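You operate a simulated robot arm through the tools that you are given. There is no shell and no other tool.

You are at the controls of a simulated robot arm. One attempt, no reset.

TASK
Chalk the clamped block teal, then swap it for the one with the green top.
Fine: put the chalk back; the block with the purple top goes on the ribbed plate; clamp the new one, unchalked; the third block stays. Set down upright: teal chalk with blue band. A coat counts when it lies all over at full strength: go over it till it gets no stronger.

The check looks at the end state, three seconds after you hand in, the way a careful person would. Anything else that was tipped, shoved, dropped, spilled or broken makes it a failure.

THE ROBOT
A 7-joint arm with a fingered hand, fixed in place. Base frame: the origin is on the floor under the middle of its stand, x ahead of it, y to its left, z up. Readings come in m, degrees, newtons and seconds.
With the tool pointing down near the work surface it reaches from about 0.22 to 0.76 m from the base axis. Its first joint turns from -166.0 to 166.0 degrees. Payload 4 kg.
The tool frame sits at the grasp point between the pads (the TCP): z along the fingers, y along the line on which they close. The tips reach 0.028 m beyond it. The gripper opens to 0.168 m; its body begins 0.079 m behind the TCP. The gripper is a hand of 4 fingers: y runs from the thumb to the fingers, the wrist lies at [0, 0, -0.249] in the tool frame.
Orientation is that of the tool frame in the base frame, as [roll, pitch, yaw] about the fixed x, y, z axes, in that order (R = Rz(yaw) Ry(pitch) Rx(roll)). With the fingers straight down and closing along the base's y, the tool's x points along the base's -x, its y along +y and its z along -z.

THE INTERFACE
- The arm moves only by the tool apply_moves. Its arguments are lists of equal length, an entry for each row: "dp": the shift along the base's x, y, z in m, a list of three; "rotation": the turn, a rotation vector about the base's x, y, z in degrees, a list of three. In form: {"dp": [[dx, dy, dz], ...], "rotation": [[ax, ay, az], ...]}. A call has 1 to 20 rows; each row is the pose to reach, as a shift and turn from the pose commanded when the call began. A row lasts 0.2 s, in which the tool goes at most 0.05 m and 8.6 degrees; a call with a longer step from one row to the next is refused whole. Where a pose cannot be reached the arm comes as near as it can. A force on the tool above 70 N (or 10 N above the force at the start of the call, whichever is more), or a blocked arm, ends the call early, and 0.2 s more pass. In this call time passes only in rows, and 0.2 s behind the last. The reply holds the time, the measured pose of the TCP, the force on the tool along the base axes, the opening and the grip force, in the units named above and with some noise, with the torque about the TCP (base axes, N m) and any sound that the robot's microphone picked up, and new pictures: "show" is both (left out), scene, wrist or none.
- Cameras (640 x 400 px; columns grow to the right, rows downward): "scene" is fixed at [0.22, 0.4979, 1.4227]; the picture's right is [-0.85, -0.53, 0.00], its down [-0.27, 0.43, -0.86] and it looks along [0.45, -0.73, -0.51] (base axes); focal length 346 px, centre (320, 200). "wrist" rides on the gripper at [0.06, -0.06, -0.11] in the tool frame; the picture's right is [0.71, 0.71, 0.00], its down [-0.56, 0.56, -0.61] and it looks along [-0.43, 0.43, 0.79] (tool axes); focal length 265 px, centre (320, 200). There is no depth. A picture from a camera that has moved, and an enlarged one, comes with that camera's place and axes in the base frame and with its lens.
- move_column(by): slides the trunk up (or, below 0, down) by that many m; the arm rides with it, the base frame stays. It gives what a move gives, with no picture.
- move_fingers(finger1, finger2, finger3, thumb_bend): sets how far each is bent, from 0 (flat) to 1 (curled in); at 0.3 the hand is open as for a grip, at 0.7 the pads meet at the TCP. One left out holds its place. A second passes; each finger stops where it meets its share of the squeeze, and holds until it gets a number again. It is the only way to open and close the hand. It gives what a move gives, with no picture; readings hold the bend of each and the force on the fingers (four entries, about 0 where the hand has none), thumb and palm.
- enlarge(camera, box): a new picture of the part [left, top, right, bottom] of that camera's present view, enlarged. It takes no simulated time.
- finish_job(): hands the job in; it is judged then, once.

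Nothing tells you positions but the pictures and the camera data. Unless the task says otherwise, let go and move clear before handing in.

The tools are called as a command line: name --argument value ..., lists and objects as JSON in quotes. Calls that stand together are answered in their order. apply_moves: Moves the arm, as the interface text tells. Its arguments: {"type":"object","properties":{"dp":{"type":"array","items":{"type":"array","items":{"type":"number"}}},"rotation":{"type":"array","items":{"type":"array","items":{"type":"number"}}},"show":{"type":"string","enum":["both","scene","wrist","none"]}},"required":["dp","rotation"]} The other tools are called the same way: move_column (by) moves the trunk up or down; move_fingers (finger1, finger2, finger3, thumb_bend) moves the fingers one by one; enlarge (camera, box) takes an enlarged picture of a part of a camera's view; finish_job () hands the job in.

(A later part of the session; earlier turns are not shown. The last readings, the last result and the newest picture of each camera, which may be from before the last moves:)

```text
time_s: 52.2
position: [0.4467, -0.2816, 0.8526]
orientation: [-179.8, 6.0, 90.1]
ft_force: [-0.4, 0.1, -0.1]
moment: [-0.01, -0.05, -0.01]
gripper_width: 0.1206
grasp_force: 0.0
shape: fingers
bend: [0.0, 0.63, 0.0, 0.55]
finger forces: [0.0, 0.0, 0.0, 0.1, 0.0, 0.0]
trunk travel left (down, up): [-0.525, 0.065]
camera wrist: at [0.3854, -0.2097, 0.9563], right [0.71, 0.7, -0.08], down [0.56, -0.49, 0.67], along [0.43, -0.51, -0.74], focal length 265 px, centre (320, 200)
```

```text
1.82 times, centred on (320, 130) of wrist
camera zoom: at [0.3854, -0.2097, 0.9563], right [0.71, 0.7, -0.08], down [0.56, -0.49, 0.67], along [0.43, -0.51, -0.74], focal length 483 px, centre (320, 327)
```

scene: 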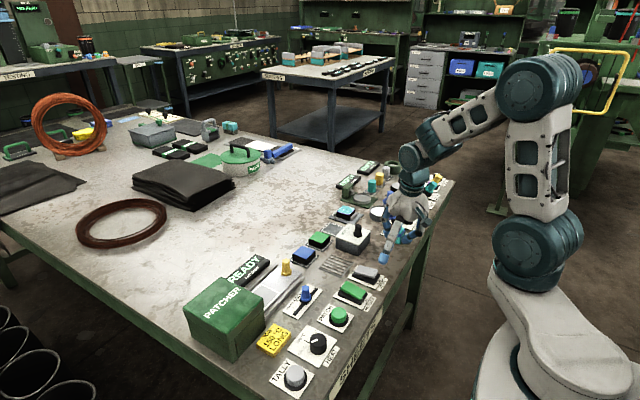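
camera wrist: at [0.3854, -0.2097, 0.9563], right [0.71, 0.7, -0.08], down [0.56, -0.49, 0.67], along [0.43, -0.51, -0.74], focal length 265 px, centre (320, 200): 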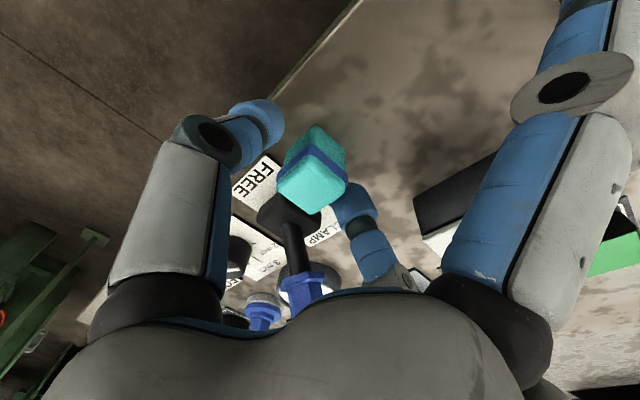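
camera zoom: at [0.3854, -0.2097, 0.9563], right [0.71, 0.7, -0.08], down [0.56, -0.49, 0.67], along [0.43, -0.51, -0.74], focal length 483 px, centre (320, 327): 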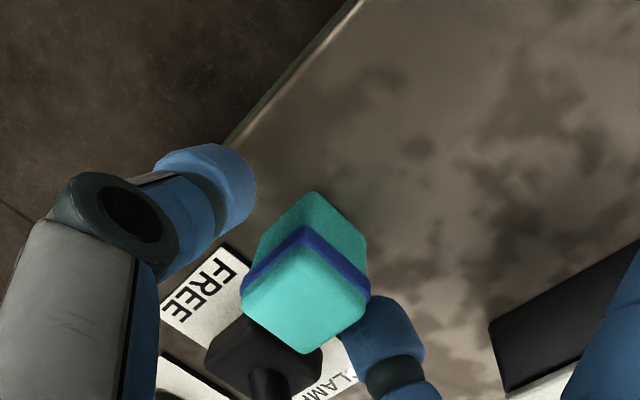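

Chalk centre reads about x = 0.440; I'll shift slightly, lower to 0.849 and close the thumb.

apply_moves --dp '[[-0.0035, 0, 0.0], [-0.0035, 0, -0.004]]' --rotation '[[0, 0, 0], [0, 0, 0]]' --show "none"

move_fingers --thumb_bend 0.75

move_fingers --finger2 0.78 --thumb_bend 0.78

enlarge --camera "scene" --box '[370, 200, 430, 260]'

enlarge --camera "wrist" --box '[180, 20, 460, 240]'

```text
time_s: 52.8
position: [0.4429, -0.2827, 0.8481]
orientation: [-179.9, 6.0, 90.0]
ft_force: [0.3, 0.3, 0.2]
moment: [0.01, 0.01, 0.04]
gripper_width: 0.1207
grasp_force: 0.2
shape: fingers
bend: [0.0, 0.63, 0.0, 0.55]
finger forces: [0.0, 0.2, 0.1, 0.0, 0.1, 0.0]
trunk travel left (down, up): [-0.525, 0.065]
```

```text
time_s: 53.8
position: [0.4432, -0.2831, 0.8489]
orientation: [-179.9, 6.1, 90.0]
ft_force: [-1.4, -0.2, 4.5]
moment: [-0.05, -0.02, -0.01]
gripper_width: 0.1132
grasp_force: 7.5
shape: fingers
bend: [0.0, 0.58, 0.0, 0.72]
finger forces: [0.1, 6.0, 0.1, 0.0, 8.9, 0.1]
trunk travel left (down, up): [-0.525, 0.065]
```

```text
time_s: 54.8
position: [0.4437, -0.2824, 0.8486]
orientation: [-179.9, 5.9, 90.1]
ft_force: [-0.4, 0.2, 2.5]
moment: [0.0, 0.0, 0.04]
gripper_width: 0.1128
grasp_force: 9.8
shape: fingers
bend: [0.0, 0.57, 0.0, 0.73]
finger forces: [0.0, 9.3, 0.1, 0.0, 10.2, 0.0]
trunk travel left (down, up): [-0.525, 0.065]
```

```text
6.67 times, centred on (400, 230) of scene
camera zoom: at [0.22, 0.4979, 1.4227], right [-0.85, -0.53, 0.0], down [-0.27, 0.43, -0.86], along [0.45, -0.73, -0.51], focal length 2308 px, centre (-213, 0)
```

zoom: 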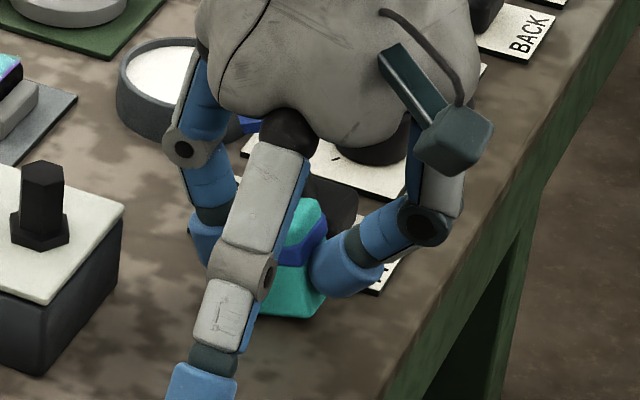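

```text
1.82 times, centred on (320, 130) of wrist
camera zoom: at [0.3825, -0.2097, 0.9518], right [0.71, 0.7, -0.08], down [0.56, -0.49, 0.67], along [0.43, -0.51, -0.74], focal length 483 px, centre (320, 327)
```

zoom: 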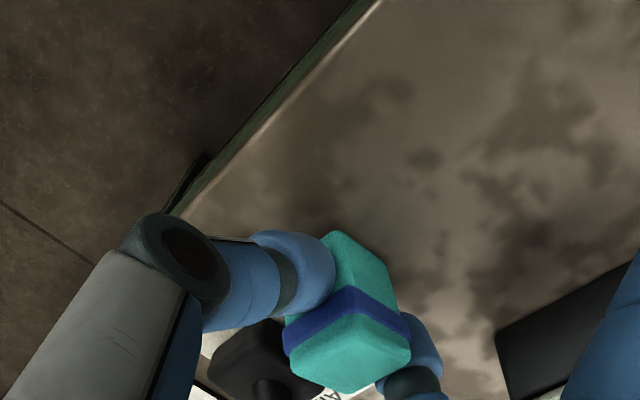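

The thumb overpowers finger 2 and pushes the chalk off-centre. I'll instead fix the thumb at 0.64 and let finger 2 do the squeezing.

move_fingers --finger2 0.8 --thumb_bend 0.64

enlarge --camera "wrist" --box '[180, 20, 460, 240]'

enlarge --camera "scene" --box '[370, 200, 430, 260]'

```text
time_s: 55.8
position: [0.4436, -0.2813, 0.8486]
orientation: [-179.9, 6.0, 90.1]
ft_force: [1.8, 0.1, 5.1]
moment: [-0.01, -0.03, 0.0]
gripper_width: 0.1171
grasp_force: 8.8
shape: fingers
bend: [0.0, 0.66, 0.0, 0.6]
finger forces: [0.0, 10.3, 0.0, 0.1, 7.3, 0.1]
trunk travel left (down, up): [-0.525, 0.065]
```

```text
1.82 times, centred on (320, 130) of wrist
camera zoom: at [0.3828, -0.2097, 0.9519], right [0.71, 0.7, -0.07], down [0.56, -0.49, 0.67], along [0.43, -0.51, -0.74], focal length 483 px, centre (320, 327)
```

zoom: 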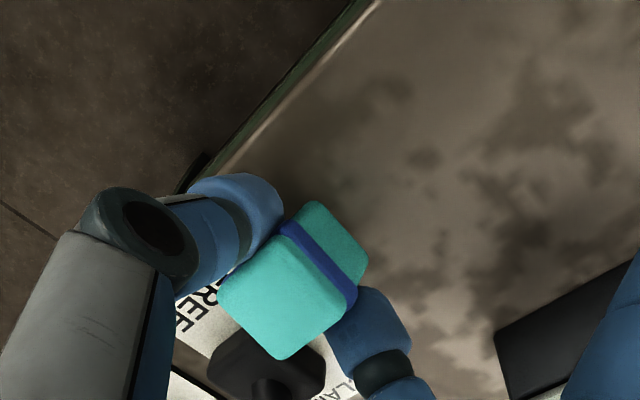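

```text
6.67 times, centred on (400, 230) of scene
camera zoom: at [0.22, 0.4979, 1.4227], right [-0.85, -0.53, 0.0], down [-0.27, 0.43, -0.86], along [0.45, -0.73, -0.51], focal length 2308 px, centre (-213, 0)
```

zoom: 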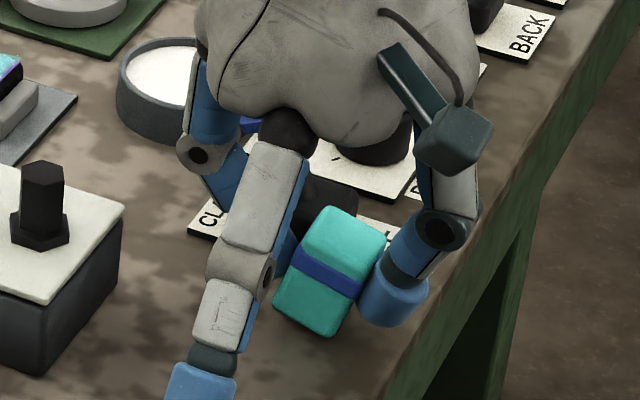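

The chalk has been tipped about 20 degrees against the thumb, well short of toppling. I'll open finger 2 so it rocks back upright.

move_fingers --finger2 0.56

enlarge --camera "wrist" --box '[180, 20, 460, 240]'

enlarge --camera "scene" --box '[370, 200, 430, 260]'

```text
time_s: 56.8
position: [0.4433, -0.2829, 0.8488]
orientation: [-179.9, 6.1, 89.9]
ft_force: [0.3, 0.0, 0.4]
moment: [0.0, 0.01, -0.02]
gripper_width: 0.1155
grasp_force: 0.1
shape: fingers
bend: [0.0, 0.56, 0.0, 0.64]
finger forces: [0.1, 0.0, 0.1, 0.0, 0.1, 0.1]
trunk travel left (down, up): [-0.525, 0.065]
```

```text
1.82 times, centred on (320, 130) of wrist
camera zoom: at [0.3826, -0.2098, 0.9518], right [0.71, 0.7, -0.08], down [0.56, -0.49, 0.67], along [0.43, -0.51, -0.74], focal length 483 px, centre (320, 327)
```

zoom: 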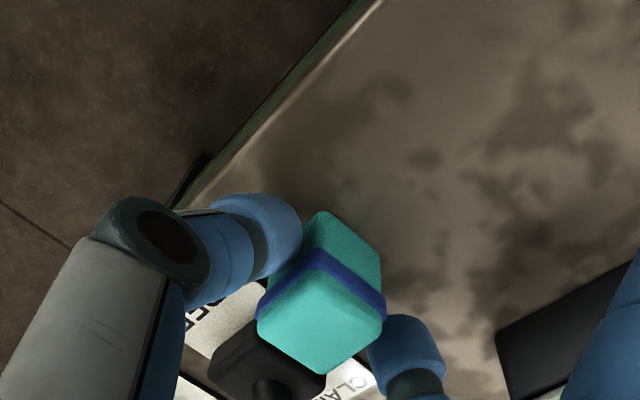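

```text
6.67 times, centred on (400, 230) of scene
camera zoom: at [0.22, 0.4979, 1.4227], right [-0.85, -0.53, 0.0], down [-0.27, 0.43, -0.86], along [0.45, -0.73, -0.51], focal length 2308 px, centre (-213, 0)
```

zoom: 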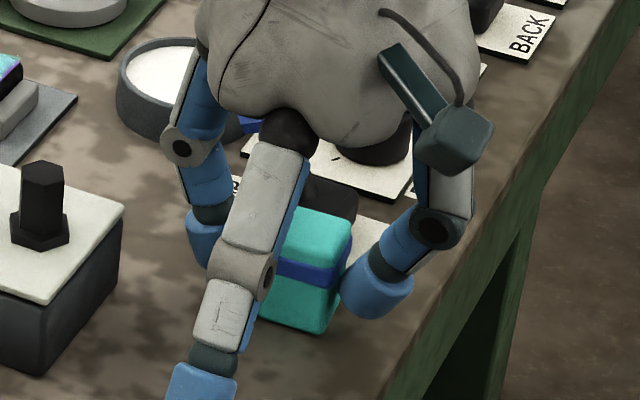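

The chalk is upright again at about (0.441, -0.279). I'll recentre, go slightly lower, and close both fingers symmetrically in small steps to soft targets so it stays centred.

apply_moves --dp '[[-0.002, 0.002, -0.004]]' --rotation '[[0, 0, 0]]' --show "none"

move_fingers --finger2 0.62 --thumb_bend 0.62

move_fingers --finger2 0.65 --thumb_bend 0.65

enlarge --camera "wrist" --box '[180, 20, 460, 240]'

enlarge --camera "scene" --box '[370, 200, 430, 260]'

```text
time_s: 57.2
position: [0.441, -0.2809, 0.8437]
orientation: [-179.8, 6.0, 90.0]
ft_force: [-0.7, -0.4, 0.2]
moment: [-0.01, 0.0, 0.03]
gripper_width: 0.1153
grasp_force: 0.0
shape: fingers
bend: [0.0, 0.56, 0.0, 0.64]
finger forces: [0.1, 0.0, 0.1, 0.0, 0.1, 0.0]
trunk travel left (down, up): [-0.525, 0.065]
```

```text
time_s: 58.2
position: [0.4419, -0.2812, 0.8453]
orientation: [-179.9, 6.0, 89.9]
ft_force: [0.1, 0.3, 0.6]
moment: [0.0, 0.0, 0.01]
gripper_width: 0.1163
grasp_force: 0.7
shape: fingers
bend: [0.0, 0.62, 0.0, 0.62]
finger forces: [0.0, 0.0, 0.0, 0.0, 0.0, 0.0]
trunk travel left (down, up): [-0.525, 0.065]
```

```text
time_s: 59.2
position: [0.4413, -0.2813, 0.8452]
orientation: [-179.9, 6.0, 90.1]
ft_force: [0.5, 0.7, -0.2]
moment: [0.0, 0.01, -0.01]
gripper_width: 0.1155
grasp_force: 2.5
shape: fingers
bend: [0.0, 0.63, 0.0, 0.64]
finger forces: [0.0, 2.1, 0.1, 0.0, 2.2, 0.1]
trunk travel left (down, up): [-0.525, 0.065]
```

```text
1.82 times, centred on (320, 130) of wrist
camera zoom: at [0.3807, -0.2086, 0.9485], right [0.71, 0.7, -0.08], down [0.56, -0.49, 0.67], along [0.43, -0.51, -0.74], focal length 483 px, centre (320, 327)
```

zoom: 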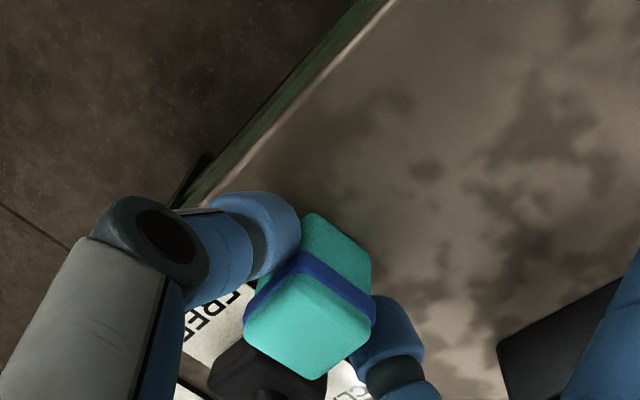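

```text
6.67 times, centred on (400, 230) of scene
camera zoom: at [0.22, 0.4979, 1.4227], right [-0.85, -0.53, 0.0], down [-0.27, 0.43, -0.86], along [0.45, -0.73, -0.51], focal length 2308 px, centre (-213, 0)
```

zoom: 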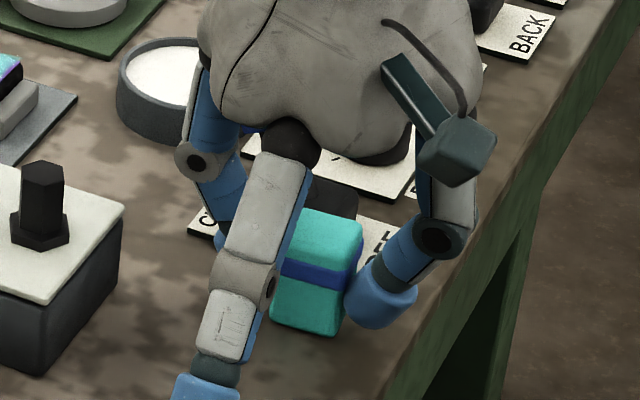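

Balanced contact with the chalk upright and centred. I'll tighten both symmetrically.

move_fingers --finger2 0.69 --thumb_bend 0.69

move_fingers --finger2 0.71 --thumb_bend 0.71

enlarge --camera "wrist" --box '[180, 20, 460, 240]'

enlarge --camera "scene" --box '[370, 200, 430, 260]'

```text
time_s: 60.2
position: [0.4423, -0.2805, 0.8457]
orientation: [-180.0, 5.9, 90.0]
ft_force: [-0.2, -1.0, -0.7]
moment: [-0.01, 0.01, 0.06]
gripper_width: 0.1149
grasp_force: 6.5
shape: fingers
bend: [0.0, 0.63, 0.0, 0.65]
finger forces: [0.1, 7.0, 0.1, 0.1, 6.9, 0.0]
trunk travel left (down, up): [-0.525, 0.065]
```

```text
time_s: 61.2
position: [0.4409, -0.2805, 0.845]
orientation: [-179.9, 6.1, 90.1]
ft_force: [0.2, -0.6, 0.4]
moment: [-0.02, 0.0, -0.01]
gripper_width: 0.1146
grasp_force: 8.4
shape: fingers
bend: [0.0, 0.62, 0.0, 0.65]
finger forces: [0.0, 8.8, 0.0, 0.0, 9.0, 0.0]
trunk travel left (down, up): [-0.525, 0.065]
```

```text
1.82 times, centred on (320, 130) of wrist
camera zoom: at [0.3807, -0.2086, 0.9485], right [0.71, 0.7, -0.08], down [0.56, -0.49, 0.67], along [0.43, -0.51, -0.74], focal length 483 px, centre (320, 327)
```

zoom: 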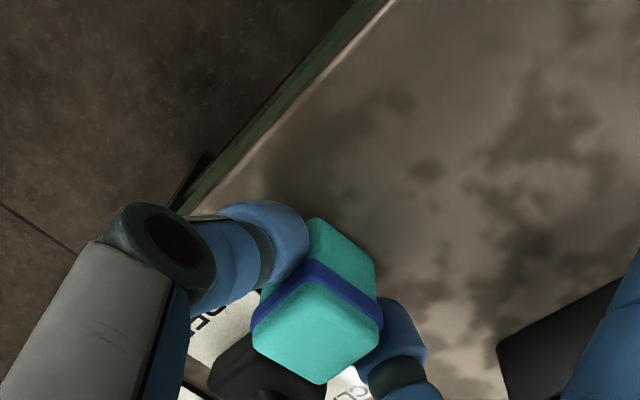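

```text
6.67 times, centred on (400, 230) of scene
camera zoom: at [0.22, 0.4979, 1.4227], right [-0.85, -0.53, 0.0], down [-0.27, 0.43, -0.86], along [0.45, -0.73, -0.51], focal length 2308 px, centre (-213, 0)
```

zoom: 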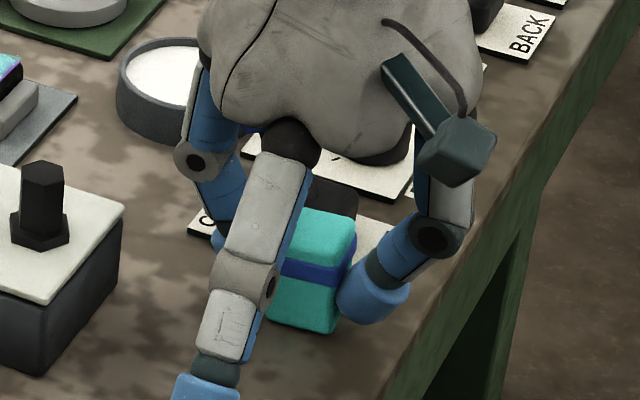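

Good, 9 N each and upright. I'll lift and add the side fingers symmetrically in the air.

apply_moves --dp '[[0, 0, 0.01], [0, 0, 0.03], [0, 0, 0.06], [0, 0, 0.1], [0, 0, 0.11]]' --rotation '[[0, 0, 0], [0, 0, 0], [0, 0, 0], [0, 0, 0], [0, 0, 0]]' --show "none"

move_fingers --finger1 0.62 --finger3 0.62

move_fingers --finger1 0.66 --finger3 0.66

enlarge --camera "wrist" --box '[180, 20, 460, 240]'

enlarge --camera "scene" --box '[360, 160, 430, 240]'

```text
time_s: 62.4
position: [0.4413, -0.281, 0.9573]
orientation: [-180.0, 6.0, 90.1]
ft_force: [-0.8, -0.3, -0.4]
moment: [0.0, -0.02, -0.01]
gripper_width: 0.1146
grasp_force: 8.6
shape: fingers
bend: [0.0, 0.62, 0.0, 0.65]
finger forces: [0.1, 9.0, 0.1, 0.0, 9.0, 0.0]
trunk travel left (down, up): [-0.525, 0.065]
```

```text
time_s: 63.4
position: [0.4412, -0.2803, 0.955]
orientation: [-179.9, 6.0, 89.9]
ft_force: [0.6, 0.5, -0.9]
moment: [0.03, -0.02, -0.01]
gripper_width: 0.0173
grasp_force: 10.2
shape: fingers
bend: [0.62, 0.62, 0.61, 0.65]
finger forces: [0.0, 8.9, 1.2, 0.1, 8.9, 0.0]
trunk travel left (down, up): [-0.525, 0.065]
```

```text
time_s: 64.4
position: [0.4424, -0.2814, 0.956]
orientation: [-179.9, 6.0, 90.1]
ft_force: [-0.4, -0.1, -0.2]
moment: [-0.01, 0.02, 0.01]
gripper_width: 0.0117
grasp_force: 12.0
shape: fingers
bend: [0.65, 0.62, 0.61, 0.65]
finger forces: [0.8, 9.3, 4.7, 0.0, 8.8, 0.1]
trunk travel left (down, up): [-0.525, 0.065]
```

```text
1.82 times, centred on (320, 130) of wrist
camera zoom: at [0.3808, -0.2084, 1.0591], right [0.71, 0.7, -0.08], down [0.56, -0.49, 0.67], along [0.43, -0.51, -0.74], focal length 483 px, centre (320, 327)
```

zoom: 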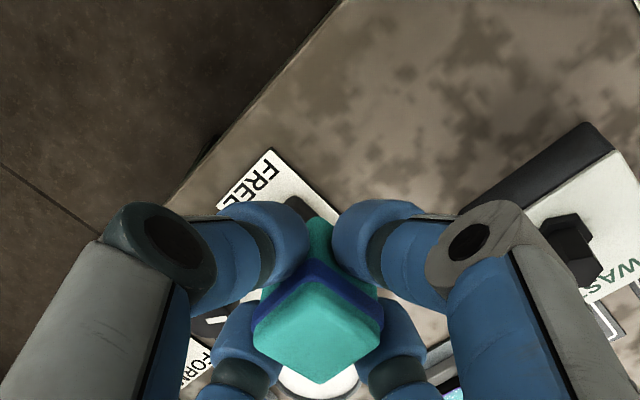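

```text
5.00 times, centred on (395, 200) of scene
camera zoom: at [0.22, 0.4979, 1.4227], right [-0.85, -0.53, 0.0], down [-0.27, 0.43, -0.86], along [0.45, -0.73, -0.51], focal length 1731 px, centre (-55, 200)
```

zoom: 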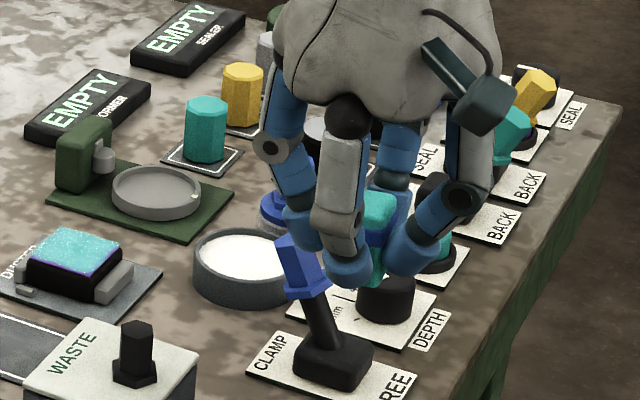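

move_fingers --finger1 0.7 --finger3 0.67

apply_moves --dp '[[0.02, -0.005, 0.01], [0.06, -0.015, 0.01], [0.1, -0.03, 0.01], [0.14, -0.05, 0.01], [0.18, -0.064, 0.01], [0.202, -0.069, -0.02], [0.203, -0.069, -0.06], [0.203, -0.069, -0.075]]' --rotation '[[0, 0, 0], [0, 0, 0], [0, 0, 0], [0, 0, 0], [0, 0, 0], [0, 0, 0], [0, 0, 0], [0, 0, 0]]' --show "wrist"

enlarge --camera "scene" --box '[325, 180, 375, 230]'

enlarge --camera "wrist" --box '[220, 60, 420, 240]'

```text
time_s: 65.4
position: [0.4401, -0.2801, 0.9562]
orientation: [-179.9, 6.0, 90.0]
ft_force: [0.3, 0.1, -0.6]
moment: [0.02, -0.01, 0.0]
gripper_width: 0.0108
grasp_force: 13.5
shape: fingers
bend: [0.66, 0.62, 0.61, 0.65]
finger forces: [3.8, 9.2, 5.6, 0.0, 9.1, 0.0]
trunk travel left (down, up): [-0.525, 0.065]
```

```text
time_s: 67.2
position: [0.6442, -0.3492, 0.8799]
orientation: [-179.9, 5.9, 89.9]
ft_force: [-0.9, -0.7, -0.6]
moment: [0.04, -0.02, -0.01]
gripper_width: 0.0105
grasp_force: 14.0
shape: fingers
bend: [0.66, 0.62, 0.61, 0.65]
finger forces: [3.9, 9.1, 5.5, 0.0, 9.0, 0.0]
trunk travel left (down, up): [-0.525, 0.065]
camera wrist: at [0.5837, -0.2783, 0.9828], right [0.71, 0.7, -0.07], down [0.56, -0.49, 0.67], along [0.43, -0.51, -0.74], focal length 265 px, centre (320, 200)
```

wrist: 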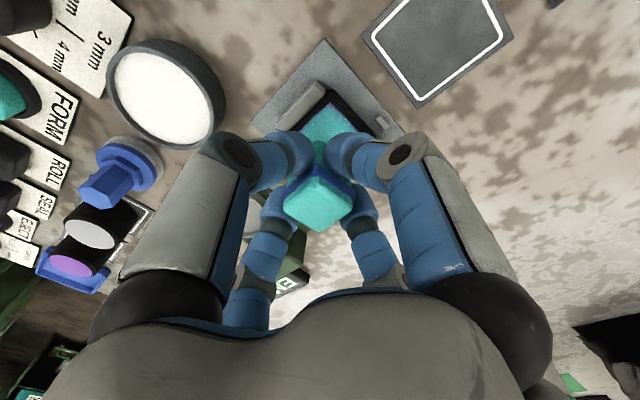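

```text
8.00 times, centred on (350, 205) of scene
camera zoom: at [0.22, 0.4979, 1.4227], right [-0.85, -0.53, 0.0], down [-0.27, 0.43, -0.86], along [0.45, -0.73, -0.51], focal length 2770 px, centre (80, 160)
```

zoom: 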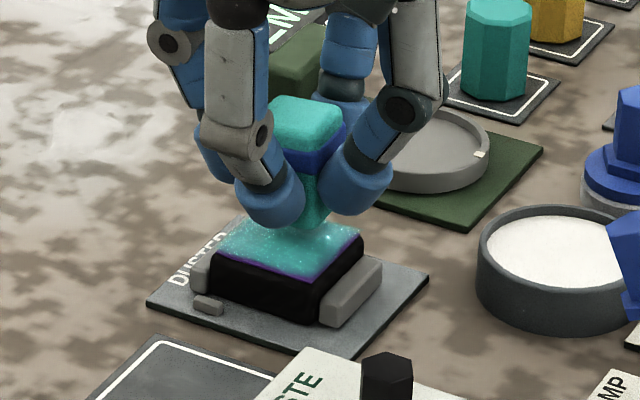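

```text
2.22 times, centred on (320, 150) of wrist
camera zoom: at [0.5837, -0.2783, 0.9828], right [0.71, 0.7, -0.07], down [0.56, -0.49, 0.67], along [0.43, -0.51, -0.74], focal length 590 px, centre (320, 311)
```

zoom: 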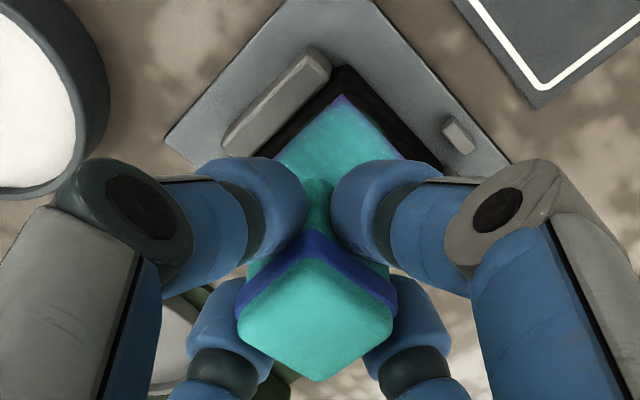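

The chalk is gripped well and hangs about 45 mm below the tool point. I'll lower into contact.

apply_moves --dp '[[0, 0, -0.004], [0, 0, -0.008], [0, 0, -0.01], [0, 0, -0.012]]' --rotation '[[0, 0, 0], [0, 0, 0], [0, 0, 0], [0, 0, 0]]' --show "none"

```text
time_s: 68.2
position: [0.644, -0.3496, 0.8693]
orientation: [-179.9, 6.0, 90.0]
ft_force: [-0.3, -0.1, 1.8]
moment: [-0.04, -0.1, -0.04]
gripper_width: 0.0104
grasp_force: 14.4
shape: fingers
bend: [0.66, 0.62, 0.61, 0.65]
finger forces: [4.0, 9.3, 5.8, 0.0, 9.4, 0.0]
trunk travel left (down, up): [-0.525, 0.065]
```

apply_moves --dp '[[0, 0, -0.001], [0, 0, -0.0018]]' --rotation '[[0, 0, 0], [0, 0, 0]]' --show "none"

```text
time_s: 68.8
position: [0.6425, -0.3497, 0.8678]
orientation: [-180.0, 6.0, 89.9]
ft_force: [-2.2, -0.3, 10.8]
moment: [-0.09, -0.16, -0.04]
gripper_width: 0.0105
grasp_force: 16.2
shape: fingers
bend: [0.66, 0.62, 0.61, 0.65]
finger forces: [4.7, 11.0, 6.0, 0.0, 10.8, 0.0]
trunk travel left (down, up): [-0.525, 0.065]
```

apply_moves --dp '[[0, 0, 0.0]]' --rotation '[[0, -3, 0]]' --show "none"

enlarge --camera "scene" --box '[330, 190, 370, 230]'

```text
time_s: 69.2
position: [0.6422, -0.35, 0.8675]
orientation: [177.0, 6.1, 89.6]
ft_force: [-4.9, 0.0, 13.3]
moment: [-0.09, 0.12, -0.01]
gripper_width: 0.0102
grasp_force: 16.4
shape: fingers
bend: [0.66, 0.62, 0.61, 0.65]
finger forces: [5.0, 9.5, 6.3, 0.0, 12.7, 0.0]
trunk travel left (down, up): [-0.525, 0.065]
```

```text
10.00 times, centred on (350, 210) of scene
camera zoom: at [0.22, 0.4979, 1.4227], right [-0.85, -0.53, 0.0], down [-0.27, 0.43, -0.86], along [0.45, -0.73, -0.51], focal length 3462 px, centre (20, 100)
```

zoom: 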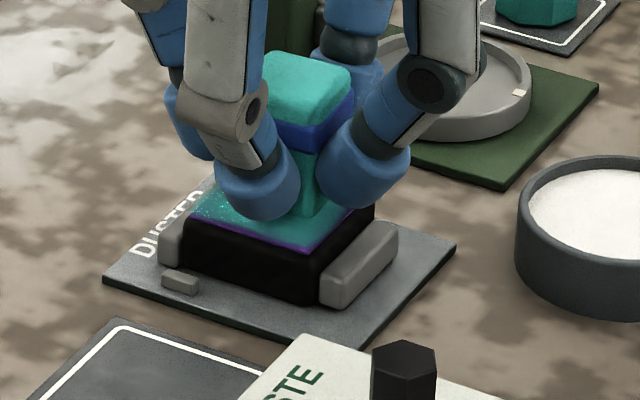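

Flat contact now. I'll raster the whole face again, including overhanging the edges.

apply_moves --dp '[[-0.01, 0.01, 0.0005], [-0.019, 0.02, 0.0005], [-0.008, 0.02, 0.0005], [0.003, 0.02, 0.0005], [0.014, 0.02, 0.0005], [0.014, 0.0145, 0.0005], [0.003, 0.0145, 0.0005], [-0.008, 0.0145, 0.0005], [-0.019, 0.0145, 0.0005], [-0.019, 0.009, 0.0005], [-0.008, 0.009, 0.0005], [0.003, 0.009, 0.0005], [0.014, 0.009, 0.0005], [0.014, 0.0035, 0.0005], [0.003, 0.0035, 0.0005], [-0.008, 0.0035, 0.0005], [-0.019, 0.0035, 0.0005]]' --rotation '[[0, 0, 0], [0, 0, 0], [0, 0, 0], [0, 0, 0], [0, 0, 0], [0, 0, 0], [0, 0, 0], [0, 0, 0], [0, 0, 0], [0, 0, 0], [0, 0, 0], [0, 0, 0], [0, 0, 0], [0, 0, 0], [0, 0, 0], [0, 0, 0], [0, 0, 0]]' --show "none"

enlarge --camera "scene" --box '[330, 190, 370, 230]'

enlarge --camera "wrist" --box '[220, 60, 420, 240]'

```text
time_s: 72.8
position: [0.6261, -0.345, 0.8661]
orientation: [177.1, 6.0, 89.8]
ft_force: [2.4, 0.8, 3.5]
moment: [0.0, -0.04, -0.04]
gripper_width: 0.0102
grasp_force: 14.2
shape: fingers
bend: [0.66, 0.62, 0.61, 0.66]
finger forces: [5.2, 9.5, 6.0, 0.1, 9.4, 0.0]
trunk travel left (down, up): [-0.525, 0.065]
```

```text
10.00 times, centred on (350, 210) of scene
camera zoom: at [0.22, 0.4979, 1.4227], right [-0.85, -0.53, 0.0], down [-0.27, 0.43, -0.86], along [0.45, -0.73, -0.51], focal length 3462 px, centre (20, 100)
```

zoom: 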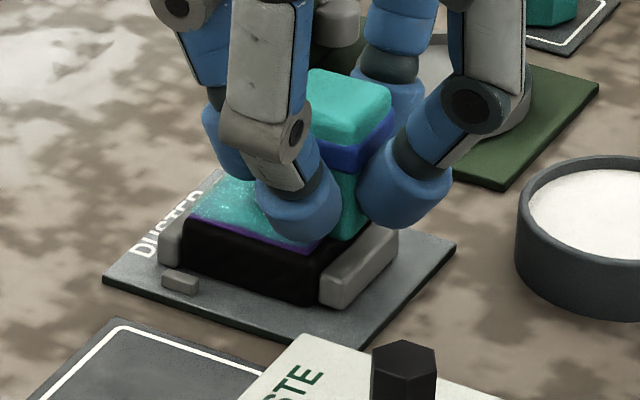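

```text
2.22 times, centred on (320, 150) of wrist
camera zoom: at [0.5597, -0.2733, 0.9668], right [0.71, 0.7, -0.04], down [0.52, -0.49, 0.7], along [0.47, -0.51, -0.72], focal length 590 px, centre (320, 311)
```

zoom: 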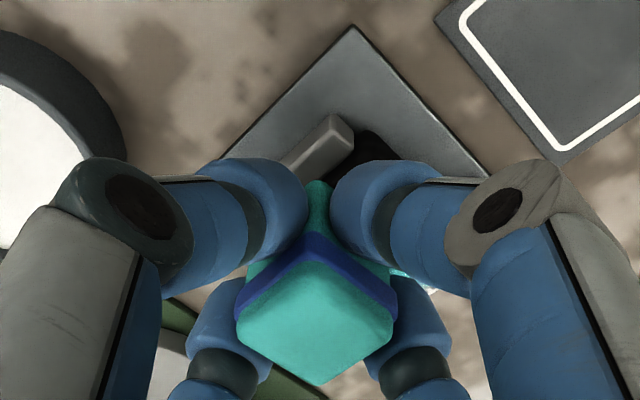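

apply_moves --dp '[[0, -0.0055, -0.0007], [0.011, -0.0055, -0.0007], [0.022, -0.0055, -0.0007], [0.033, -0.0055, -0.0007], [0.033, -0.011, -0.0007], [0.022, -0.011, -0.0007], [0.011, -0.011, -0.0007], [0, -0.011, -0.0007], [0, -0.0165, -0.0007], [0.011, -0.0165, -0.0007], [0.022, -0.0165, -0.0007], [0.033, -0.0165, -0.0007], [0.033, -0.006, -0.0007], [0.033, 0.005, -0.0007], [0.033, 0.0165, -0.0007], [0.02, 0.0165, -0.0007], [0.007, 0.0165, -0.0007], [0, 0.0165, -0.0007], [0, 0.005, -0.0007], [0, -0.006, -0.0007]]' --rotation '[[0, 0, 0], [0, 0, 0], [0, 0, 0], [0, 0, 0], [0, 0, 0], [0, 0, 0], [0, 0, 0], [0, 0, 0], [0, 0, 0], [0, 0, 0], [0, 0, 0], [0, 0, 0], [0, 0, 0], [0, 0, 0], [0, 0, 0], [0, 0, 0], [0, 0, 0], [0, 0, 0], [0, 0, 0], [0, 0, 0]]' --show "none"

apply_moves --dp '[[0.019, 0, 0.002], [0.019, 0, 0.02], [0.015, -0.02, 0.045]]' --rotation '[[0, 0, 0], [0, 0, 0], [0, 0, 0]]' --show "none"

enlarge --camera "scene" --box '[330, 195, 365, 225]'

enlarge --camera "wrist" --box '[280, 20, 420, 160]'

```text
time_s: 77.0
position: [0.6238, -0.3506, 0.8665]
orientation: [177.3, 5.9, 89.7]
ft_force: [-1.9, 6.5, 7.5]
moment: [0.13, -0.02, 0.03]
gripper_width: 0.0097
grasp_force: 15.6
shape: fingers
bend: [0.66, 0.62, 0.62, 0.66]
finger forces: [6.6, 9.3, 5.7, 0.0, 10.9, 0.1]
trunk travel left (down, up): [-0.525, 0.065]
```

```text
time_s: 77.8
position: [0.6413, -0.3718, 0.9091]
orientation: [177.1, 6.1, 89.7]
ft_force: [0.2, -0.3, -0.6]
moment: [-0.01, 0.0, 0.0]
gripper_width: 0.01
grasp_force: 13.9
shape: fingers
bend: [0.66, 0.61, 0.62, 0.66]
finger forces: [4.5, 8.9, 6.2, 0.0, 9.2, 0.0]
trunk travel left (down, up): [-0.525, 0.065]
```

```text
13.33 times, centred on (348, 210) of scene
camera zoom: at [0.22, 0.4979, 1.4227], right [-0.85, -0.53, 0.0], down [-0.27, 0.43, -0.86], along [0.45, -0.73, -0.51], focal length 4616 px, centre (-47, 67)
```

zoom: 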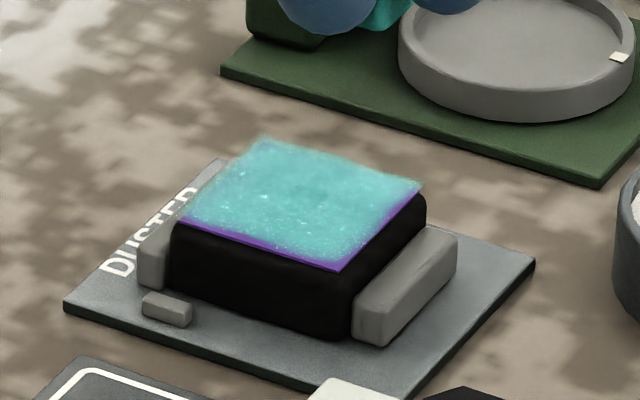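

```text
2.86 times, centred on (350, 90) of wrist
camera zoom: at [0.5761, -0.2992, 1.0097], right [0.71, 0.7, -0.04], down [0.52, -0.49, 0.7], along [0.47, -0.51, -0.72], focal length 758 px, centre (234, 514)
```

zoom: 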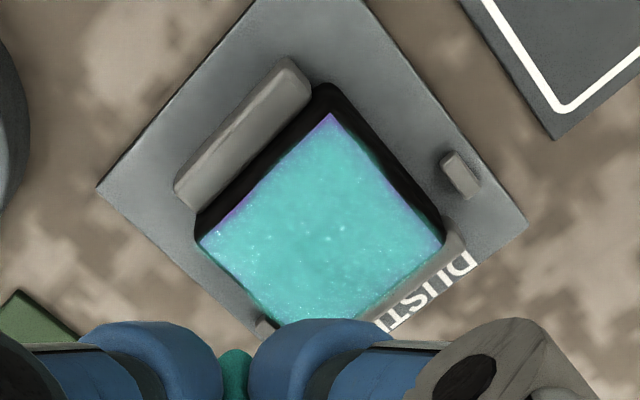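

The coat is nearly edge to edge; the thin purple lines look mostly like viewing parallax, but I'll do another full pass with the edges stressed to be sure it is at full strength.

apply_moves --dp '[[-0.001, 0.026, -0.015], [-0.001, 0.026, -0.035], [-0.001, 0.026, -0.041], [-0.001, 0.026, -0.043]]' --rotation '[[0, 0, 0], [0, 0, 0], [0, 0, 0], [0, 0, 0]]' --show "none"

```text
time_s: 78.8
position: [0.6386, -0.3478, 0.8676]
orientation: [177.1, 5.9, 89.7]
ft_force: [0.0, 0.8, -0.7]
moment: [-0.04, 0.0, -0.02]
gripper_width: 0.0095
grasp_force: 14.4
shape: fingers
bend: [0.66, 0.61, 0.62, 0.66]
finger forces: [4.4, 8.7, 6.0, 0.0, 9.0, 0.0]
trunk travel left (down, up): [-0.525, 0.065]
```

apply_moves --dp '[[0, 0, -0.001], [0, 0, -0.002], [0, 0, -0.003]]' --rotation '[[0, 0, 0], [0, 0, 0], [0, 0, 0]]' --show "none"

```text
time_s: 79.6
position: [0.6391, -0.3469, 0.8657]
orientation: [176.9, 6.0, 89.7]
ft_force: [1.0, -0.9, 5.0]
moment: [0.0, -0.08, 0.0]
gripper_width: 0.0095
grasp_force: 14.9
shape: fingers
bend: [0.66, 0.61, 0.62, 0.66]
finger forces: [4.8, 9.3, 6.3, 0.0, 9.4, 0.0]
trunk travel left (down, up): [-0.525, 0.065]
```

apply_moves --dp '[[-0.009, 0.009, -0.001], [-0.018, 0.018, -0.001], [-0.006, 0.018, -0.001], [0.006, 0.018, -0.001], [0.018, 0.018, -0.001], [0.018, 0.012, -0.001], [0.006, 0.012, -0.001], [-0.006, 0.012, -0.001], [-0.018, 0.012, -0.001], [-0.018, 0.006, -0.001], [-0.006, 0.006, -0.001], [0.006, 0.006, -0.001], [0.018, 0.006, -0.001], [0.018, 0, -0.001], [0.006, 0, -0.001], [-0.006, 0, -0.001], [-0.018, 0, -0.001], [-0.018, -0.006, -0.001], [-0.006, -0.006, -0.001], [0.006, -0.006, -0.001]]' --rotation '[[0, 0, 0], [0, 0, 0], [0, 0, 0], [0, 0, 0], [0, 0, 0], [0, 0, 0], [0, 0, 0], [0, 0, 0], [0, 0, 0], [0, 0, 0], [0, 0, 0], [0, 0, 0], [0, 0, 0], [0, 0, 0], [0, 0, 0], [0, 0, 0], [0, 0, 0], [0, 0, 0], [0, 0, 0], [0, 0, 0]]' --show "none"

apply_moves --dp '[[0.012, 0, -0.0005], [0.012, -0.006, -0.0005], [0, -0.006, -0.0005], [-0.012, -0.006, -0.0005], [-0.024, -0.006, -0.0005], [-0.024, -0.012, -0.0005], [-0.012, -0.012, -0.0005], [0, -0.012, -0.0005], [0.012, -0.012, -0.0005], [0.012, 0, -0.0005], [0.012, 0.012, -0.0005], [0.012, 0.024, -0.0005], [0, 0.024, -0.0005], [-0.012, 0.024, -0.0005], [-0.024, 0.024, -0.0005], [-0.024, 0.012, -0.0005], [-0.024, 0, -0.0005], [-0.024, -0.012, -0.0005], [-0.024, 0.006, -0.0005], [-0.024, 0.024, -0.0005]]' --rotation '[[0, 0, 0], [0, 0, 0], [0, 0, 0], [0, 0, 0], [0, 0, 0], [0, 0, 0], [0, 0, 0], [0, 0, 0], [0, 0, 0], [0, 0, 0], [0, 0, 0], [0, 0, 0], [0, 0, 0], [0, 0, 0], [0, 0, 0], [0, 0, 0], [0, 0, 0], [0, 0, 0], [0, 0, 0], [0, 0, 0]]' --show "none"

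enlarge --camera "scene" --box '[330, 190, 370, 230]'

```text
time_s: 83.8
position: [0.6443, -0.3543, 0.864]
orientation: [177.0, 6.0, 89.4]
ft_force: [-6.6, -2.2, 7.2]
moment: [-0.07, 0.12, -0.03]
gripper_width: 0.0103
grasp_force: 16.1
shape: fingers
bend: [0.66, 0.62, 0.62, 0.65]
finger forces: [5.2, 8.7, 6.7, 0.1, 12.0, 0.0]
trunk travel left (down, up): [-0.525, 0.065]
```

```text
time_s: 88.0
position: [0.6199, -0.3295, 0.8649]
orientation: [177.1, 6.0, 89.6]
ft_force: [-0.3, -3.0, 2.5]
moment: [-0.08, 0.02, -0.01]
gripper_width: 0.0101
grasp_force: 15.1
shape: fingers
bend: [0.66, 0.62, 0.62, 0.66]
finger forces: [4.7, 9.1, 6.5, 0.1, 9.9, 0.0]
trunk travel left (down, up): [-0.525, 0.065]
```

```text
10.00 times, centred on (350, 210) of scene
camera zoom: at [0.22, 0.4979, 1.4227], right [-0.85, -0.53, 0.0], down [-0.27, 0.43, -0.86], along [0.45, -0.73, -0.51], focal length 3462 px, centre (20, 100)
```

zoom: 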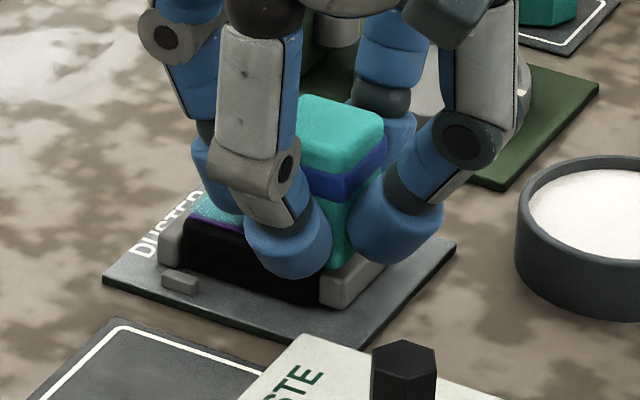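

apply_moves --dp '[[0, -0.012, -0.0007], [0, -0.024, -0.0007], [0, -0.036, -0.0007], [0.006, -0.036, -0.0007], [0.006, -0.024, -0.0007], [0.006, -0.012, -0.0007], [0.006, 0, -0.0007], [0.012, 0, -0.0007], [0.012, -0.012, -0.0007], [0.012, -0.024, -0.0007], [0.012, -0.036, -0.0007], [0.018, -0.036, -0.0007], [0.018, -0.024, -0.0007], [0.018, -0.012, -0.0007], [0.018, 0, -0.0007], [0.024, 0, -0.0007], [0.024, -0.012, -0.0007], [0.024, -0.024, -0.0007], [0.024, -0.036, -0.0007], [0.03, -0.036, -0.0007]]' --rotation '[[0, 0, 0], [0, 0, 0], [0, 0, 0], [0, 0, 0], [0, 0, 0], [0, 0, 0], [0, 0, 0], [0, 0, 0], [0, 0, 0], [0, 0, 0], [0, 0, 0], [0, 0, 0], [0, 0, 0], [0, 0, 0], [0, 0, 0], [0, 0, 0], [0, 0, 0], [0, 0, 0], [0, 0, 0], [0, 0, 0]]' --show "none"

apply_moves --dp '[[0, 0.012, 0], [0, 0.024, 0], [0, 0.036, 0], [0.006, 0.036, 0], [0.006, 0.024, 0], [0.006, 0.012, 0], [0.006, 0, 0], [-0.006, 0.01, 0], [-0.012, 0.018, 0], [-0.012, 0.018, 0.02], [-0.03, 0.018, 0.06], [-0.07, 0.02, 0.09]]' --rotation '[[0, 0, 0], [0, 0, 0], [0, 0, 0], [0, 0, 0], [0, 0, 0], [0, 0, 0], [0, 0, 0], [0, 0, 0], [0, 0, 0], [0, 0, 0], [0, 0, 0], [0, 0, 0]]' --show "wrist"

enlarge --camera "scene" --box '[330, 195, 365, 225]'

enlarge --camera "wrist" --box '[330, 60, 470, 200]'

```text
time_s: 92.2
position: [0.6497, -0.367, 0.8629]
orientation: [177.1, 6.0, 89.5]
ft_force: [-3.1, 0.1, 3.4]
moment: [0.05, -0.03, 0.01]
gripper_width: 0.0105
grasp_force: 15.7
shape: fingers
bend: [0.66, 0.62, 0.62, 0.66]
finger forces: [5.3, 8.7, 6.1, 0.0, 10.5, 0.0]
trunk travel left (down, up): [-0.525, 0.065]
```

```text
time_s: 94.8
position: [0.5812, -0.3445, 0.9519]
orientation: [177.1, 6.0, 89.6]
ft_force: [0.6, 0.1, 0.7]
moment: [0.03, 0.0, 0.02]
gripper_width: 0.0103
grasp_force: 14.4
shape: fingers
bend: [0.66, 0.62, 0.62, 0.66]
finger forces: [5.0, 8.8, 5.6, 0.1, 9.7, 0.0]
trunk travel left (down, up): [-0.525, 0.065]
camera wrist: at [0.5156, -0.2721, 1.0523], right [0.71, 0.7, -0.04], down [0.52, -0.49, 0.7], along [0.47, -0.51, -0.72], focal length 265 px, centre (320, 200)
```

wrist: 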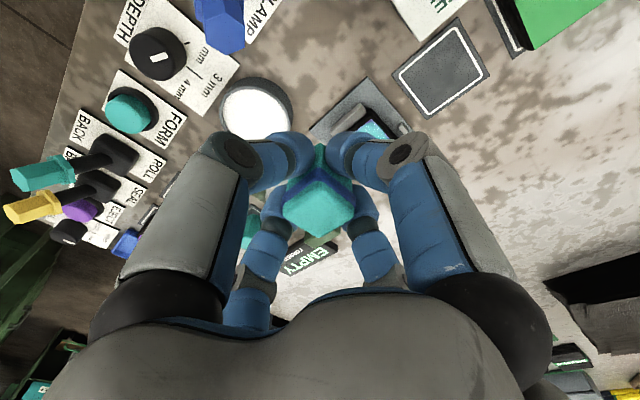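

```text
13.33 times, centred on (348, 210) of scene
camera zoom: at [0.22, 0.4979, 1.4227], right [-0.85, -0.53, 0.0], down [-0.27, 0.43, -0.86], along [0.45, -0.73, -0.51], focal length 4616 px, centre (-47, 67)
```

zoom: 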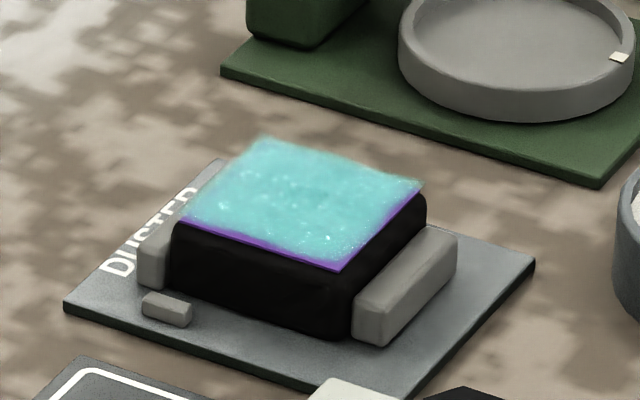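

```text
2.86 times, centred on (400, 130) of wrist
camera zoom: at [0.5156, -0.2721, 1.0523], right [0.71, 0.7, -0.04], down [0.52, -0.49, 0.7], along [0.47, -0.51, -0.72], focal length 758 px, centre (91, 400)
```

zoom: 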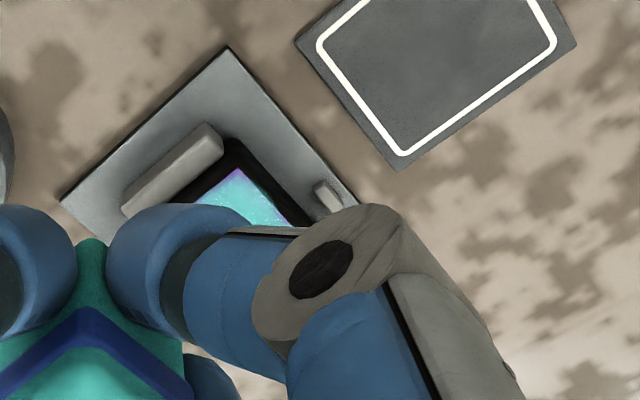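

The coat looks saturated: no change from the previous pass, edge to edge. Now I'll return the chalk to its home spot; first move above it and look at how it sits in the hand.

apply_moves --dp '[[-0.04, 0.018, 0.003], [-0.08, 0.036, 0.003], [-0.12, 0.055, 0.003], [-0.139, 0.0665, 0.003]]' --rotation '[[0, 0, 0], [0, 0, 0], [0, 0, 0], [0, 0, 0]]' --show "none"

move_fingers --finger1 0.0 --finger3 0.0

enlarge --camera "wrist" --box '[180, 20, 460, 240]'

enlarge --camera "scene" --box '[360, 160, 430, 240]'

enlarge --camera "scene" --box '[335, 200, 360, 220]'

```text
time_s: 95.8
position: [0.4438, -0.2792, 0.9527]
orientation: [177.1, 6.1, 89.7]
ft_force: [0.5, 0.0, -0.8]
moment: [0.0, -0.01, -0.04]
gripper_width: 0.0103
grasp_force: 14.0
shape: fingers
bend: [0.66, 0.62, 0.62, 0.66]
finger forces: [4.8, 8.6, 5.5, 0.1, 9.6, 0.1]
trunk travel left (down, up): [-0.525, 0.065]
```

```text
time_s: 96.8
position: [0.4428, -0.2787, 0.9541]
orientation: [177.1, 6.0, 89.7]
ft_force: [0.2, -0.8, -0.7]
moment: [0.03, 0.0, -0.01]
gripper_width: 0.1144
grasp_force: 9.5
shape: fingers
bend: [0.0, 0.62, 0.0, 0.66]
finger forces: [0.0, 9.1, 0.1, 0.0, 9.0, 0.1]
trunk travel left (down, up): [-0.525, 0.065]
```

```text
1.82 times, centred on (320, 130) of wrist
camera zoom: at [0.3763, -0.2071, 1.0536], right [0.71, 0.7, -0.04], down [0.52, -0.49, 0.7], along [0.47, -0.51, -0.72], focal length 483 px, centre (320, 327)
```

zoom: 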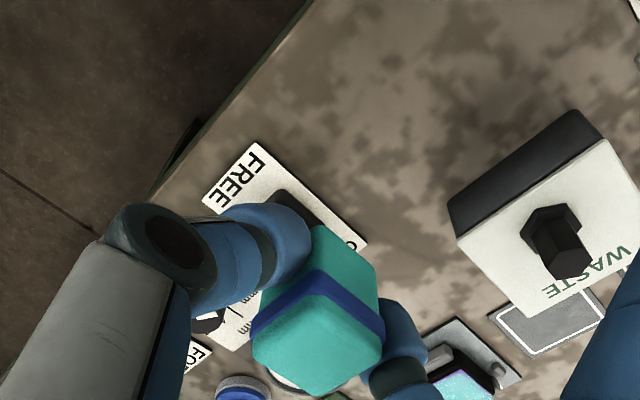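

```text
5.00 times, centred on (395, 200) of scene
camera zoom: at [0.22, 0.4979, 1.4227], right [-0.85, -0.53, 0.0], down [-0.27, 0.43, -0.86], along [0.45, -0.73, -0.51], focal length 1731 px, centre (-55, 200)
```

zoom: 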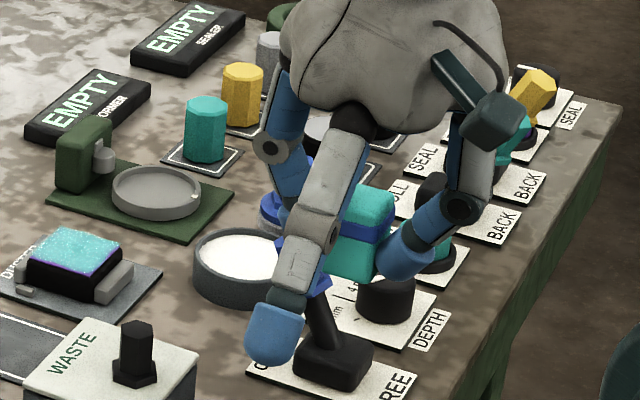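

```text
16.00 times, centred on (348, 210) of scene
camera zoom: at [0.22, 0.4979, 1.4227], right [-0.85, -0.53, 0.0], down [-0.27, 0.43, -0.86], along [0.45, -0.73, -0.51], focal length 5540 px, centre (-120, 40)
```

zoom: 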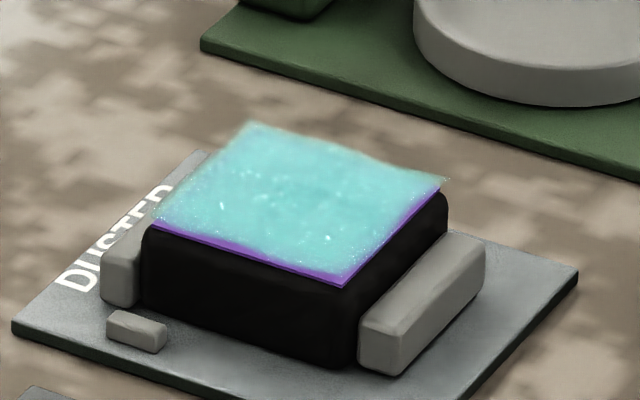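

Coat looks complete. The chalk is nearly on the tool axis; I'll lower it to its home position.

apply_moves --dp '[[0.002, -0.001, -0.03], [0.002, -0.001, -0.06], [0.002, -0.001, -0.09], [0.002, -0.001, -0.106]]' --rotation '[[0, 0, 0], [0, 0, 0], [0, 0, 0], [0, 0, 0]]' --show "none"

enlarge --camera "scene" --box '[370, 200, 430, 260]'

enlarge --camera "wrist" --box '[180, 20, 460, 240]'

```text
time_s: 97.8
position: [0.4456, -0.2793, 0.8485]
orientation: [177.0, 6.1, 89.6]
ft_force: [-0.6, -0.3, -0.8]
moment: [-0.01, 0.01, -0.01]
gripper_width: 0.1147
grasp_force: 9.4
shape: fingers
bend: [0.0, 0.62, 0.0, 0.66]
finger forces: [0.0, 8.9, 0.0, 0.0, 8.9, 0.0]
trunk travel left (down, up): [-0.525, 0.065]
```

```text
6.67 times, centred on (400, 230) of scene
camera zoom: at [0.22, 0.4979, 1.4227], right [-0.85, -0.53, 0.0], down [-0.27, 0.43, -0.86], along [0.45, -0.73, -0.51], focal length 2308 px, centre (-213, 0)
```

zoom: 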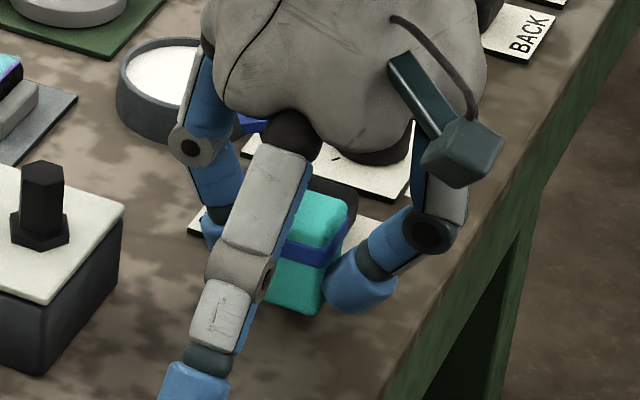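

```text
1.82 times, centred on (320, 130) of wrist
camera zoom: at [0.379, -0.2073, 0.9497], right [0.71, 0.7, -0.04], down [0.52, -0.49, 0.7], along [0.47, -0.51, -0.72], focal length 483 px, centre (320, 327)
```

zoom: 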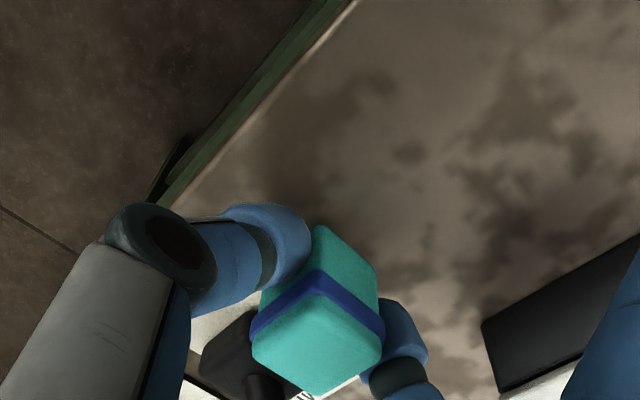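

Compared with the starting picture the chalk is about 4 mm too far +x; I'll shift and lower.

apply_moves --dp '[[-0.004, 0, 0.0], [-0.004, 0, -0.004], [-0.004, 0, -0.006], [-0.004, 0, -0.008]]' --rotation '[[0, 0, 0], [0, 0, 0], [0, 0, 0], [0, 0, 0]]' --show "none"

enlarge --camera "scene" --box '[370, 200, 430, 260]'

```text
time_s: 98.8
position: [0.4401, -0.2793, 0.841]
orientation: [177.1, 6.0, 89.7]
ft_force: [0.0, -1.5, -1.0]
moment: [-0.02, -0.03, 0.0]
gripper_width: 0.1148
grasp_force: 8.6
shape: fingers
bend: [0.0, 0.62, 0.0, 0.66]
finger forces: [0.1, 8.9, 0.0, 0.0, 8.8, 0.0]
trunk travel left (down, up): [-0.525, 0.065]
```

```text
6.67 times, centred on (400, 230) of scene
camera zoom: at [0.22, 0.4979, 1.4227], right [-0.85, -0.53, 0.0], down [-0.27, 0.43, -0.86], along [0.45, -0.73, -0.51], focal length 2308 px, centre (-213, 0)
```

zoom: 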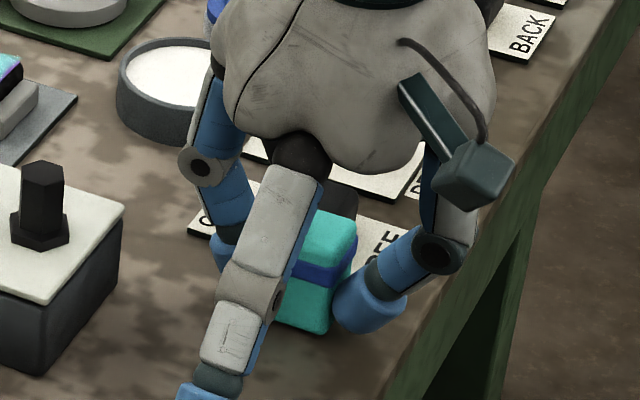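

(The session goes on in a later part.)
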